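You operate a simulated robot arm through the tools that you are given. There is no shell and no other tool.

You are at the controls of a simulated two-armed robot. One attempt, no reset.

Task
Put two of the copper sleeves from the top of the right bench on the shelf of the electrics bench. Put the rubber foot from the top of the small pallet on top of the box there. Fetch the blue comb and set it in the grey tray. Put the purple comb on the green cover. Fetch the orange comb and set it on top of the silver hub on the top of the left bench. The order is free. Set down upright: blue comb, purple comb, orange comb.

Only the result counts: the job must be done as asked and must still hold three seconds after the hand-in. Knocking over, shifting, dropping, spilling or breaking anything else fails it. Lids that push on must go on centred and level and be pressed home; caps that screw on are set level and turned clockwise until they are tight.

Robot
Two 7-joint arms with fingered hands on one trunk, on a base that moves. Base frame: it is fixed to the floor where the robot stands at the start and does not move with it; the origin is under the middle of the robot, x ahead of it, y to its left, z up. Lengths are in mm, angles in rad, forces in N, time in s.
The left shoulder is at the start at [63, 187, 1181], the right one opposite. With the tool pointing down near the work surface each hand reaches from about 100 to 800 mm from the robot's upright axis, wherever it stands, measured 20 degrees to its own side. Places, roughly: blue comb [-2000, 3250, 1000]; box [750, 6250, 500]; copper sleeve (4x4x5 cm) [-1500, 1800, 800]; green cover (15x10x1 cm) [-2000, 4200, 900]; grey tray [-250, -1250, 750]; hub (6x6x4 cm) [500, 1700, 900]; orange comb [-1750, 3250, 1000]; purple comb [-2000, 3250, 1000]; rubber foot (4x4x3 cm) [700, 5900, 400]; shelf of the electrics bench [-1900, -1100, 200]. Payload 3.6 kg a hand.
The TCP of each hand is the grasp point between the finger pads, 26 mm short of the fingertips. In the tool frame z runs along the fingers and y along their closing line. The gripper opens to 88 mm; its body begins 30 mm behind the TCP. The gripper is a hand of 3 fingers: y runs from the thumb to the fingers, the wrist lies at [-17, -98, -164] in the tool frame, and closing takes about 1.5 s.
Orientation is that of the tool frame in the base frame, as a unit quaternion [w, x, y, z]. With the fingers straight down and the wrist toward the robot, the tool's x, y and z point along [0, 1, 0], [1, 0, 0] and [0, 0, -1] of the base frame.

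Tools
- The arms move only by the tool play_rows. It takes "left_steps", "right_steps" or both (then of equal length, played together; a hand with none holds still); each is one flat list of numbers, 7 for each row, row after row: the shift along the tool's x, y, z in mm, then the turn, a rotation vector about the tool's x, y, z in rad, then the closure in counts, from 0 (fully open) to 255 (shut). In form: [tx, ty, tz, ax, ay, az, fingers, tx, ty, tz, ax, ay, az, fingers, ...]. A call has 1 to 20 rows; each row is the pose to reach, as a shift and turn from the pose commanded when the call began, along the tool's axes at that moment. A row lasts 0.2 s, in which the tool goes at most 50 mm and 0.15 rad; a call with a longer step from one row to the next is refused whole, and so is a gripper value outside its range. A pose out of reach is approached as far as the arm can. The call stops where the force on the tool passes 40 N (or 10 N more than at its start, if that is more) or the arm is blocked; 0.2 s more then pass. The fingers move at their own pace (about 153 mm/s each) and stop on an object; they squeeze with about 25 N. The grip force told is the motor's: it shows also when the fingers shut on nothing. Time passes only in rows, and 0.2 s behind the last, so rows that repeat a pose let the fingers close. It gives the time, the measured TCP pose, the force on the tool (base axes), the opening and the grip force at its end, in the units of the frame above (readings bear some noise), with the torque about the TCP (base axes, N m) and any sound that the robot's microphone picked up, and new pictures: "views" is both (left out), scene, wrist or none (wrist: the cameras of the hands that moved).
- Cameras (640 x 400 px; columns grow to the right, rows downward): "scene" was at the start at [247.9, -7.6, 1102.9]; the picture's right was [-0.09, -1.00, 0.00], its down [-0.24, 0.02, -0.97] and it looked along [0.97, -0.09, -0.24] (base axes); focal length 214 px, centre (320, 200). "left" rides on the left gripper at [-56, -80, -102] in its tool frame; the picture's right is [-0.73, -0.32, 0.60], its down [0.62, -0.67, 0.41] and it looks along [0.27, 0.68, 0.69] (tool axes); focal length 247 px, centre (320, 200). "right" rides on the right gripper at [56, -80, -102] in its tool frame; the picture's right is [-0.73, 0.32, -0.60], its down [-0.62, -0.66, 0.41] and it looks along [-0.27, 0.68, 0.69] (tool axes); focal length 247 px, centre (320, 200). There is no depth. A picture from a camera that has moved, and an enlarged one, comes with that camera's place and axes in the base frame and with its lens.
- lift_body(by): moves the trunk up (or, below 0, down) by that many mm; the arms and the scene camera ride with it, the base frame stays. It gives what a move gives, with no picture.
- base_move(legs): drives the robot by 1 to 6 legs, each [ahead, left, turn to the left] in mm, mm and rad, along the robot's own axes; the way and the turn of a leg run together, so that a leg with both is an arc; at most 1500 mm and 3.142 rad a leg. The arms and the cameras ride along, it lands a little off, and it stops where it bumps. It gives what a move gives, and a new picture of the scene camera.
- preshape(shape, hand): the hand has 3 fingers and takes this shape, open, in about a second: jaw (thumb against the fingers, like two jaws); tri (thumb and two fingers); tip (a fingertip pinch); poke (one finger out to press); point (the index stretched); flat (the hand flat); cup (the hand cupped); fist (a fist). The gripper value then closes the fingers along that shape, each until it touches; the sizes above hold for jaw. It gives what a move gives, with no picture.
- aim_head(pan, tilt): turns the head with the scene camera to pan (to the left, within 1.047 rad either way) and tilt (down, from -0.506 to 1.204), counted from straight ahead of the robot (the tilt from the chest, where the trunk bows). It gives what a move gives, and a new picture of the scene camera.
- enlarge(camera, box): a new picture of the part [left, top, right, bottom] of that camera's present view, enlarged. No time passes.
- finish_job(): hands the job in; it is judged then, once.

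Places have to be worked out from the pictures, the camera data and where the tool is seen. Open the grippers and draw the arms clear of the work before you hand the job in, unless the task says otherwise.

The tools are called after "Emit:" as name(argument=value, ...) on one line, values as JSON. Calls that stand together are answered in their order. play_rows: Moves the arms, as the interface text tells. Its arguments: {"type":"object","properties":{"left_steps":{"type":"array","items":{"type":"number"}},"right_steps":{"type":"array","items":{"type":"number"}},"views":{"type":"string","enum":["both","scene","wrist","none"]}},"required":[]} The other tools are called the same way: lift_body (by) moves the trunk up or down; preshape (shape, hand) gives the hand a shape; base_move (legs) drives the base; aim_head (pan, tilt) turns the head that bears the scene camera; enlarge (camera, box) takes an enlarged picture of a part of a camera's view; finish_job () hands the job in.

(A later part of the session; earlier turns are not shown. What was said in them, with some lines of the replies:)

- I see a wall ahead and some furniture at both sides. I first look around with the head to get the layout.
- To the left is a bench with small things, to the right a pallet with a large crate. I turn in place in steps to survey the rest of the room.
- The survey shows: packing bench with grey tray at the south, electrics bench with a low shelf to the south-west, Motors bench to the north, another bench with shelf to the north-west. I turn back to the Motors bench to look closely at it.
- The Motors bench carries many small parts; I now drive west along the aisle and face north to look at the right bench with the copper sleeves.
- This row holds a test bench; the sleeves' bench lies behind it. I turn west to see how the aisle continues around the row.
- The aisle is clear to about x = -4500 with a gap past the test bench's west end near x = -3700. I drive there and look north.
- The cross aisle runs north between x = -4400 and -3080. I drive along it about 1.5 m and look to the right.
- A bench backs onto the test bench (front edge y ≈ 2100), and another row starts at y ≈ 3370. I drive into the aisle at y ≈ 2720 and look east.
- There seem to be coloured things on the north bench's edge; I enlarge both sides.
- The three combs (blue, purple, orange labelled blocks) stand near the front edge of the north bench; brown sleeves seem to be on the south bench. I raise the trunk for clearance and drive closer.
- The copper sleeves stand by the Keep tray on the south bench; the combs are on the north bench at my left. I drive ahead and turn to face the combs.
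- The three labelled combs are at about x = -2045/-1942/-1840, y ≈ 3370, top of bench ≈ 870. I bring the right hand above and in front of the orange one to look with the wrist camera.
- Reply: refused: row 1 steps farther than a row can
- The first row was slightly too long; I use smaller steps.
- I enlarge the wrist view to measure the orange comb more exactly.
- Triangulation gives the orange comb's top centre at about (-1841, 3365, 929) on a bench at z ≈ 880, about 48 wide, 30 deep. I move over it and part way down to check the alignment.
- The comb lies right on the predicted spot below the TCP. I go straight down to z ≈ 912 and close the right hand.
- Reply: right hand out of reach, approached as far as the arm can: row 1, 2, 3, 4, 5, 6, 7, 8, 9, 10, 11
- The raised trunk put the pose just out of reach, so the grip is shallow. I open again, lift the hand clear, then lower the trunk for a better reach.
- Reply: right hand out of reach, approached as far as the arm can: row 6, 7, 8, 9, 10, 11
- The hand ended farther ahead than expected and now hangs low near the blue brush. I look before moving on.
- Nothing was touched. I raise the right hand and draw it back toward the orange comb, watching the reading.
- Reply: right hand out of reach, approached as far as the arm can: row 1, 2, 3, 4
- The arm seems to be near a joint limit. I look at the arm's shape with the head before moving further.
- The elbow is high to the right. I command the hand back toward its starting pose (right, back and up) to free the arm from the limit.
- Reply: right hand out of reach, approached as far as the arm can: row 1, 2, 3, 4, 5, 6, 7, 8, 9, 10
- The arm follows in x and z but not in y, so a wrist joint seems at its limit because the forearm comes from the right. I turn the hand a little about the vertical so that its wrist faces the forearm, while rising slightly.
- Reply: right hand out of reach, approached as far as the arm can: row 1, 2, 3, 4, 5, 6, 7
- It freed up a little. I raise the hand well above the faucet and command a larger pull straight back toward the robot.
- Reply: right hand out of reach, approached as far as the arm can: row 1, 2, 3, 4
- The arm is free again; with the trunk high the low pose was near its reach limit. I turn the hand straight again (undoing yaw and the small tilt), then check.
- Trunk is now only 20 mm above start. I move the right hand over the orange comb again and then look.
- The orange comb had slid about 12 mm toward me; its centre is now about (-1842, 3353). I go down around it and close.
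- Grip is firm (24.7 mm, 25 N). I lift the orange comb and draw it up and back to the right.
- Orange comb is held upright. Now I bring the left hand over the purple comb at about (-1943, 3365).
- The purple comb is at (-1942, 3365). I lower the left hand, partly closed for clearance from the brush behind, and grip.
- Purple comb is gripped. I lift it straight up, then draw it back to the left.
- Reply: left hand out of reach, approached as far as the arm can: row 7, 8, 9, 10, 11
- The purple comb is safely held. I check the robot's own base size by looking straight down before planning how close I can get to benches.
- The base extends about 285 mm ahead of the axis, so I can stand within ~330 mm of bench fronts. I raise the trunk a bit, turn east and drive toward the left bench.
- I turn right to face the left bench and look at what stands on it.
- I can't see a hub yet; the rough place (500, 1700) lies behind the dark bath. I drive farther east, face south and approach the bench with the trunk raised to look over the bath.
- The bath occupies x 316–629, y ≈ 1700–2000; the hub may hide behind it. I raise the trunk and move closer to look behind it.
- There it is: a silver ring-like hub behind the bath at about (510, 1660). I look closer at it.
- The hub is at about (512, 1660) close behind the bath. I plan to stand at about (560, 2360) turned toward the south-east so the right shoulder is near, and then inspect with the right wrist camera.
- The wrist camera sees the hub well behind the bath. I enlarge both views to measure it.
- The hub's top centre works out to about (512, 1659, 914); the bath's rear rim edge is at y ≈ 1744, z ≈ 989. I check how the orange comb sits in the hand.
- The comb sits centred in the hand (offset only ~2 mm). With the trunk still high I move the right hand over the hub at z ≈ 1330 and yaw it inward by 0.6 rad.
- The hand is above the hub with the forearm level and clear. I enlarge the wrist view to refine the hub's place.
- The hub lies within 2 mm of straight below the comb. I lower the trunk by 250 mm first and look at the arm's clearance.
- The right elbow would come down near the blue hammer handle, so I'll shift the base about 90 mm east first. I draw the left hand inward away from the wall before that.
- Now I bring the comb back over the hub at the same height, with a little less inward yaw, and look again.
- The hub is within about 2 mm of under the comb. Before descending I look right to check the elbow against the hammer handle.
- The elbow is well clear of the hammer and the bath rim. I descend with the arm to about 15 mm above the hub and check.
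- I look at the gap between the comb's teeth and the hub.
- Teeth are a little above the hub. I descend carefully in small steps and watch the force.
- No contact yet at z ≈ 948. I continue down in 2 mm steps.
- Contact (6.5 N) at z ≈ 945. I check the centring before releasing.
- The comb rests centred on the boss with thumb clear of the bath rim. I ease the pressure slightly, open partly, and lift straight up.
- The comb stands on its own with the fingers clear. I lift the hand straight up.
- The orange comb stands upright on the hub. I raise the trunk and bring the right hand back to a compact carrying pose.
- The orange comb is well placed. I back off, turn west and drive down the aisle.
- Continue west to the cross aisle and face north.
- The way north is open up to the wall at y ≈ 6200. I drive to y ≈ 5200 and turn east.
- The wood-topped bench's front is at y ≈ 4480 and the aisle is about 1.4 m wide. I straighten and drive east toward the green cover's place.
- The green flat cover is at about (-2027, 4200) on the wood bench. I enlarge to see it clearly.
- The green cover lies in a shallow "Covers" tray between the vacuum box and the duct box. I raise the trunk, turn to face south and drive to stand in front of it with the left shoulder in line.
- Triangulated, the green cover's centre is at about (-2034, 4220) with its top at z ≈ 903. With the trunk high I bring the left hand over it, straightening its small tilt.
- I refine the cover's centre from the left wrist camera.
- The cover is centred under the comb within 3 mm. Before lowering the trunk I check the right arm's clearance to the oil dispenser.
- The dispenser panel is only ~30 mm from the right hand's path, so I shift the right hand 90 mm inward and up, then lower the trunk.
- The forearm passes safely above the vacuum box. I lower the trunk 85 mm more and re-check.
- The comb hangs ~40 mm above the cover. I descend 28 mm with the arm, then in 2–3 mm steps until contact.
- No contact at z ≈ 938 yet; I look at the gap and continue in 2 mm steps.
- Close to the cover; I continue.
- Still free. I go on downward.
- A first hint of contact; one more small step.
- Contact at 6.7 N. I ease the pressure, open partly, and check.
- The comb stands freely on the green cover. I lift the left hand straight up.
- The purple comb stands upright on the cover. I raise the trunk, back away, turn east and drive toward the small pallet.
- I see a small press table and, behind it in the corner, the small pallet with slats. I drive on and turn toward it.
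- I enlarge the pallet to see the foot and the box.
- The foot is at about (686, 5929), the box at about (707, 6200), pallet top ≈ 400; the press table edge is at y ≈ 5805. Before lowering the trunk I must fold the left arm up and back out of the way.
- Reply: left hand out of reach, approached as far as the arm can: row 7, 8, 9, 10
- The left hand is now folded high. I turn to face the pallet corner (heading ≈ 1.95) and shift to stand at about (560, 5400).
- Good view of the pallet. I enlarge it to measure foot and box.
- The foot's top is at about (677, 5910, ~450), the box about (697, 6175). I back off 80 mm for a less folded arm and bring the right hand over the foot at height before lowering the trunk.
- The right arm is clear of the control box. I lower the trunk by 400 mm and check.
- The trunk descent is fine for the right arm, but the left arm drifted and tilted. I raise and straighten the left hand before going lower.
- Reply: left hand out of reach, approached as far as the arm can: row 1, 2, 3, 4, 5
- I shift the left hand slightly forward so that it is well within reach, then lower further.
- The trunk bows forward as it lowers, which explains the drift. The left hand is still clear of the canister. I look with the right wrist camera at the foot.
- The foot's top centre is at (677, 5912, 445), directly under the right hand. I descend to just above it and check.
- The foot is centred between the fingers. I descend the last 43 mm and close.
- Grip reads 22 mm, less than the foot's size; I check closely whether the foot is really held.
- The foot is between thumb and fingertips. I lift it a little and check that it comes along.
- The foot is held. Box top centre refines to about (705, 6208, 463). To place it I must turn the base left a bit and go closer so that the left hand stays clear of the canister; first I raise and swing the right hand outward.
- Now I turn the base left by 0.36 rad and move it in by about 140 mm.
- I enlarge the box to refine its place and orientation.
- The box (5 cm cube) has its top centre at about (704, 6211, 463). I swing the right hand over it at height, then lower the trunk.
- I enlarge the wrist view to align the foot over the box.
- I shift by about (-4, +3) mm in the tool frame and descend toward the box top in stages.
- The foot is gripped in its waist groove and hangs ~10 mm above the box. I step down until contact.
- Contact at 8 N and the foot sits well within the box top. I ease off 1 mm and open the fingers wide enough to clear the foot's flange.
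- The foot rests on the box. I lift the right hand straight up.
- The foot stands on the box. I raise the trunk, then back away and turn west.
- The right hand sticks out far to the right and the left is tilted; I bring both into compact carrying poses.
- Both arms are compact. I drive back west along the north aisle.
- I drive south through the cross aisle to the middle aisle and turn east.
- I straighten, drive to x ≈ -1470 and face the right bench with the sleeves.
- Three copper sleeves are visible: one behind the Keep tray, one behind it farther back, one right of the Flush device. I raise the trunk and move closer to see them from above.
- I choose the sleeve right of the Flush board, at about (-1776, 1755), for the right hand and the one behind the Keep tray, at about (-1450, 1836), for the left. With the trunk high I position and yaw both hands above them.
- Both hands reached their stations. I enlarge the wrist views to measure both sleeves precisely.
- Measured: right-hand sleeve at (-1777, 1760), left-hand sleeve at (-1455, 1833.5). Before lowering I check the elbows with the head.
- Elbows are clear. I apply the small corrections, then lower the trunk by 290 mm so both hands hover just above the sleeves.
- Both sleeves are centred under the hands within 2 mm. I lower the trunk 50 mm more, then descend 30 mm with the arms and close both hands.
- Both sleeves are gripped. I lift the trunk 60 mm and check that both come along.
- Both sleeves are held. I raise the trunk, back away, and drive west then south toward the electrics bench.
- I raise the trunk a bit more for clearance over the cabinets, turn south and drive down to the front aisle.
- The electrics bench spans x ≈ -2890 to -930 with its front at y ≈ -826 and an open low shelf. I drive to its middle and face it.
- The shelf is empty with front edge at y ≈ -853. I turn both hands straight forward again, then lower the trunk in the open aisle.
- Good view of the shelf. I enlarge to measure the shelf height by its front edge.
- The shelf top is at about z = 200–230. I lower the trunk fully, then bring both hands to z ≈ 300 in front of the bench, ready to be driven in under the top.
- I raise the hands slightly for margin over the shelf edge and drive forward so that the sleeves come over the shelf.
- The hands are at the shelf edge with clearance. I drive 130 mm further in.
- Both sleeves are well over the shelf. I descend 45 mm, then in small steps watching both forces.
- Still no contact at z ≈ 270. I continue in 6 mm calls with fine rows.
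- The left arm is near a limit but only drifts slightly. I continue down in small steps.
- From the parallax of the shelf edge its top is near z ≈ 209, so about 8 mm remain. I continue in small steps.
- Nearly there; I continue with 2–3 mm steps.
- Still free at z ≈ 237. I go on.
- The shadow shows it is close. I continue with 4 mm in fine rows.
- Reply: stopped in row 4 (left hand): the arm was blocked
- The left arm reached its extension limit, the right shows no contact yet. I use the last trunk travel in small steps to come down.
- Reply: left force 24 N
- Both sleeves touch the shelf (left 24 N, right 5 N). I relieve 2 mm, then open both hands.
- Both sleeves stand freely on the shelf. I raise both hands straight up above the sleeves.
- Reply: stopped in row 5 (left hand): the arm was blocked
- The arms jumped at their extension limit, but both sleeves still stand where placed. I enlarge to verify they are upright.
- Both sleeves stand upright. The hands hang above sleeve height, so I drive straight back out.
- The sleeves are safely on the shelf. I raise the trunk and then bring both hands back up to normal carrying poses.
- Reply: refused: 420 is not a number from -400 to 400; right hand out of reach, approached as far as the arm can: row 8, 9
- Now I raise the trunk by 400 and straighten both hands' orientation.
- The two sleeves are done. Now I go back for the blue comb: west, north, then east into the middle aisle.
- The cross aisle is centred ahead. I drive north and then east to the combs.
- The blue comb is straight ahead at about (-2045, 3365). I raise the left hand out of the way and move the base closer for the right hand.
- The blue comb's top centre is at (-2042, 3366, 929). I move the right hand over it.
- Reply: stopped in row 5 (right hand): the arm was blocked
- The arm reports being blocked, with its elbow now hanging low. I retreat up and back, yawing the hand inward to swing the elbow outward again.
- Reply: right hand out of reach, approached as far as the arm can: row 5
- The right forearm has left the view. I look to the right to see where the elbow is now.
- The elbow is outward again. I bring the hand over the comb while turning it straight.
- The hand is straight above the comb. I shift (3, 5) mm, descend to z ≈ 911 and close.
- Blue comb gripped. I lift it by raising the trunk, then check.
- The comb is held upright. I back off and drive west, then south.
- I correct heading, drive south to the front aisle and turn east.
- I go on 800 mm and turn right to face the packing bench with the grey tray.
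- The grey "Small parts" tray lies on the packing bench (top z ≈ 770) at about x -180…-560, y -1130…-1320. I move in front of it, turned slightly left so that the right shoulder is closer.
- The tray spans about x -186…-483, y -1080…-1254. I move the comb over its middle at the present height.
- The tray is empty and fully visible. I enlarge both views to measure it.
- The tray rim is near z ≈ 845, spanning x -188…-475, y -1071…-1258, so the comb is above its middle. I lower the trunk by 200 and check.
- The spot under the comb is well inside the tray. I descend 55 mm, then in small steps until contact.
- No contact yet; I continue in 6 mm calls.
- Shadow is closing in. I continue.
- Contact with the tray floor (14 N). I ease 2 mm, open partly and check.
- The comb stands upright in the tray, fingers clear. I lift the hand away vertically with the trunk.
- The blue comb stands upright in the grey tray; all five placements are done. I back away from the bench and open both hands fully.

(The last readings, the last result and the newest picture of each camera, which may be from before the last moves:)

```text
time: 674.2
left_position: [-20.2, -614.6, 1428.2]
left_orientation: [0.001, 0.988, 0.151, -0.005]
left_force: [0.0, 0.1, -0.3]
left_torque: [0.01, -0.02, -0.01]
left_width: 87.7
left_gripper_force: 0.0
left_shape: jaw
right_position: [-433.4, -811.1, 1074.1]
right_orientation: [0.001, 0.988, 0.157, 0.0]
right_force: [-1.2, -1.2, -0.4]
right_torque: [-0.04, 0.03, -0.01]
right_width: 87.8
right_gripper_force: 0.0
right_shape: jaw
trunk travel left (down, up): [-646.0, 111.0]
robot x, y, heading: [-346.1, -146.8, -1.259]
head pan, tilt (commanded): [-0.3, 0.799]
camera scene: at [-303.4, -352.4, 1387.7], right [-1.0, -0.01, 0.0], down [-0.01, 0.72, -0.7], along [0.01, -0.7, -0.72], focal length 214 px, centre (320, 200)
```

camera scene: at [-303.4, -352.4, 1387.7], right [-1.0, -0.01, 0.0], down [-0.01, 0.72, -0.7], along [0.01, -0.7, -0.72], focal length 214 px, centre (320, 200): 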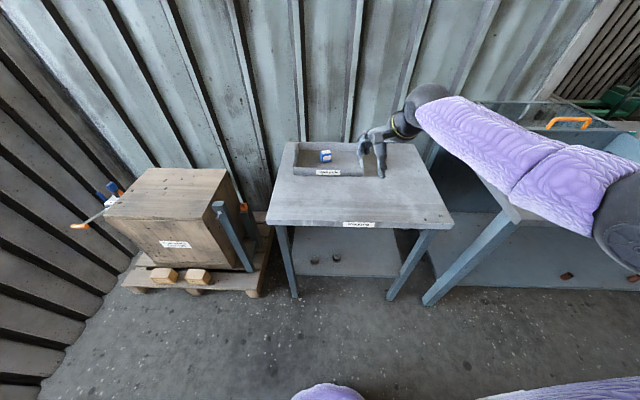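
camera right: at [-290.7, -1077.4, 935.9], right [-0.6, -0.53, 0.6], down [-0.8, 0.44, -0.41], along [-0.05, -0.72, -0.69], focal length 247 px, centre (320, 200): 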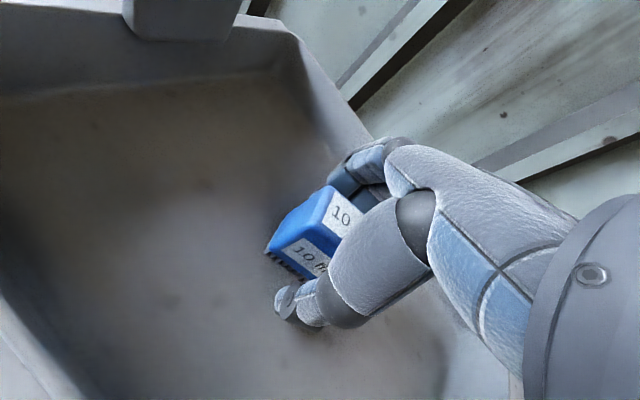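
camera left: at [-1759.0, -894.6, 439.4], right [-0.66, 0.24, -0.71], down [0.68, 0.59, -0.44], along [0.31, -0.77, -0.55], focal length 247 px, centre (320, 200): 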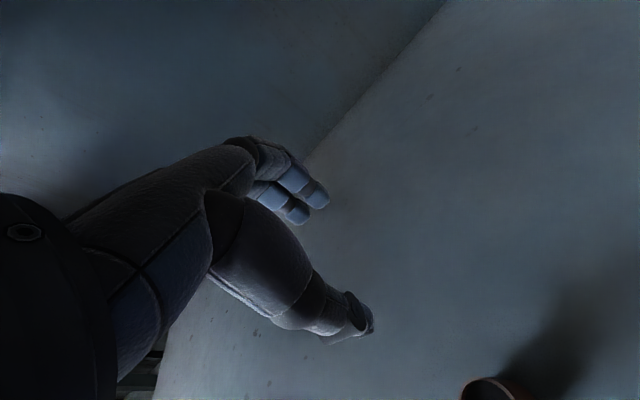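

I check the sleeves on the electrics shelf visible at the right edge of the picture.

Emit:
enlarge(camera="scene", box=[530, 240, 640, 310])

Emit:
aim_head(pan=-0.8, tilt=0.6)

```text
5.71 times, centred on (585, 275) of scene
camera zoom: at [-303.4, -352.4, 1387.7], right [-1.0, -0.01, 0.0], down [-0.01, 0.72, -0.7], along [0.01, -0.7, -0.72], focal length 1226 px, centre (-1194, -229)
```

zoom: 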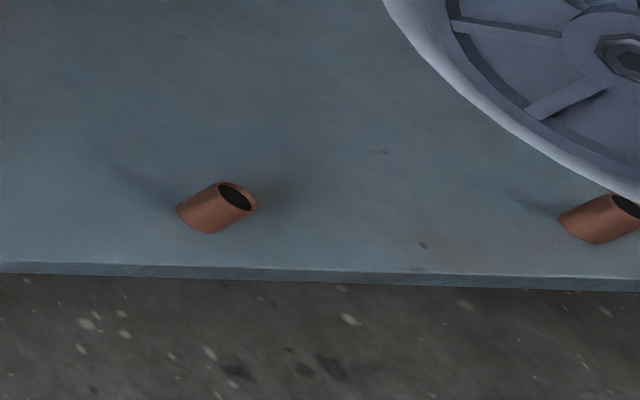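

```text
time: 675.2
left_position: [-21.4, -616.1, 1428.7]
left_orientation: [0.001, 0.988, 0.151, -0.004]
left_force: [-0.3, -0.4, -0.6]
left_torque: [-0.03, -0.02, -0.01]
left_width: 87.7
left_gripper_force: 0.1
left_shape: jaw
right_position: [-433.5, -811.8, 1073.5]
right_orientation: [0.0, 0.988, 0.156, 0.0]
right_force: [0.1, -0.2, -0.7]
right_torque: [-0.01, -0.05, 0.0]
right_width: 87.6
right_gripper_force: 0.1
right_shape: jaw
trunk travel left (down, up): [-646.0, 111.0]
robot x, y, heading: [-348.9, -148.8, -1.26]
head pan, tilt (commanded): [-0.799, 0.6]
camera scene: at [-345.6, -350.1, 1404.5], right [-0.89, 0.47, 0.0], down [0.26, 0.5, -0.82], along [-0.38, -0.73, -0.57], focal length 214 px, centre (320, 200)
```

scene: 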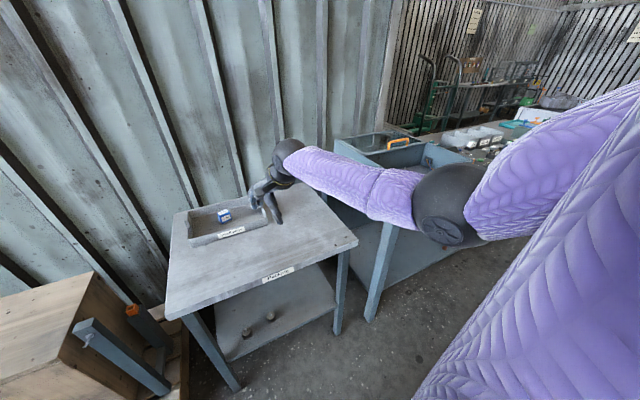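

The sleeves stand upright (the slant is only wide-angle perspective). I back off a little further so the hands are well clear, then hand in.

Emit:
base_move(legs=[[-220, 0, 0]])

```text
time: 676.9
left_position: [-90.3, -407.2, 1428.0]
left_orientation: [0.001, 0.989, 0.149, -0.004]
left_force: [0.5, -0.3, -0.4]
left_torque: [-0.02, -0.01, 0.02]
left_width: 87.6
left_gripper_force: 0.0
left_shape: jaw
right_position: [-504.0, -601.8, 1073.6]
right_orientation: [0.0, 0.988, 0.154, 0.0]
right_force: [0.5, -0.7, -1.0]
right_torque: [0.02, -0.02, 0.0]
right_width: 87.6
right_gripper_force: 0.0
right_shape: jaw
trunk travel left (down, up): [-646.0, 111.0]
robot x, y, heading: [-415.5, 66.1, -1.261]
head pan, tilt (commanded): [-0.799, 0.6]
camera scene: at [-414.4, -140.0, 1404.6], right [-0.88, 0.47, 0.0], down [0.27, 0.5, -0.83], along [-0.39, -0.73, -0.56], focal length 214 px, centre (320, 200)
```

scene: 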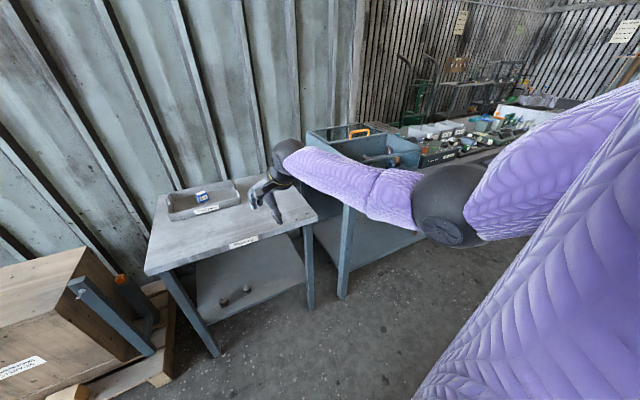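

All five placements are done, both grippers are open, and the arms are clear of the work. I hand the job in.

Emit:
finish_job()

```text
The job is handed in.
```

I finished all five placements and handed the job in; I don't have the judge's result.

- **Copper sleeves:** two from the right bench now stand upright on the shelf of the electrics bench. As I drew the arms back there, they jumped at their reach limit. Both sleeves stayed upright, in the pictures just after and again just before hand-in.
- **Rubber foot:** it sits on top of the small "BEARING 92 mm" box on the small pallet.
- **Blue comb:** I took this to be the labelled "10 fins" comb, not the larger blue brush-like piece behind it. It stands upright in the grey tray on the packing bench.
- **Purple comb:** it stands upright on the green cover, which lies in its "Covers" tray.
- **Orange comb:** it stands upright on the silver hub behind the parts-wash bath on the left bench. My first grip on it was shallow and slid it about 12 mm on its bench before I took it up again.

I saw nothing else knocked over or moved. I did not go back to recheck the foot, the purple comb or the orange comb after leaving each one. Before handing in I opened both grippers fully and drove back from the packing bench so the arms were clear.
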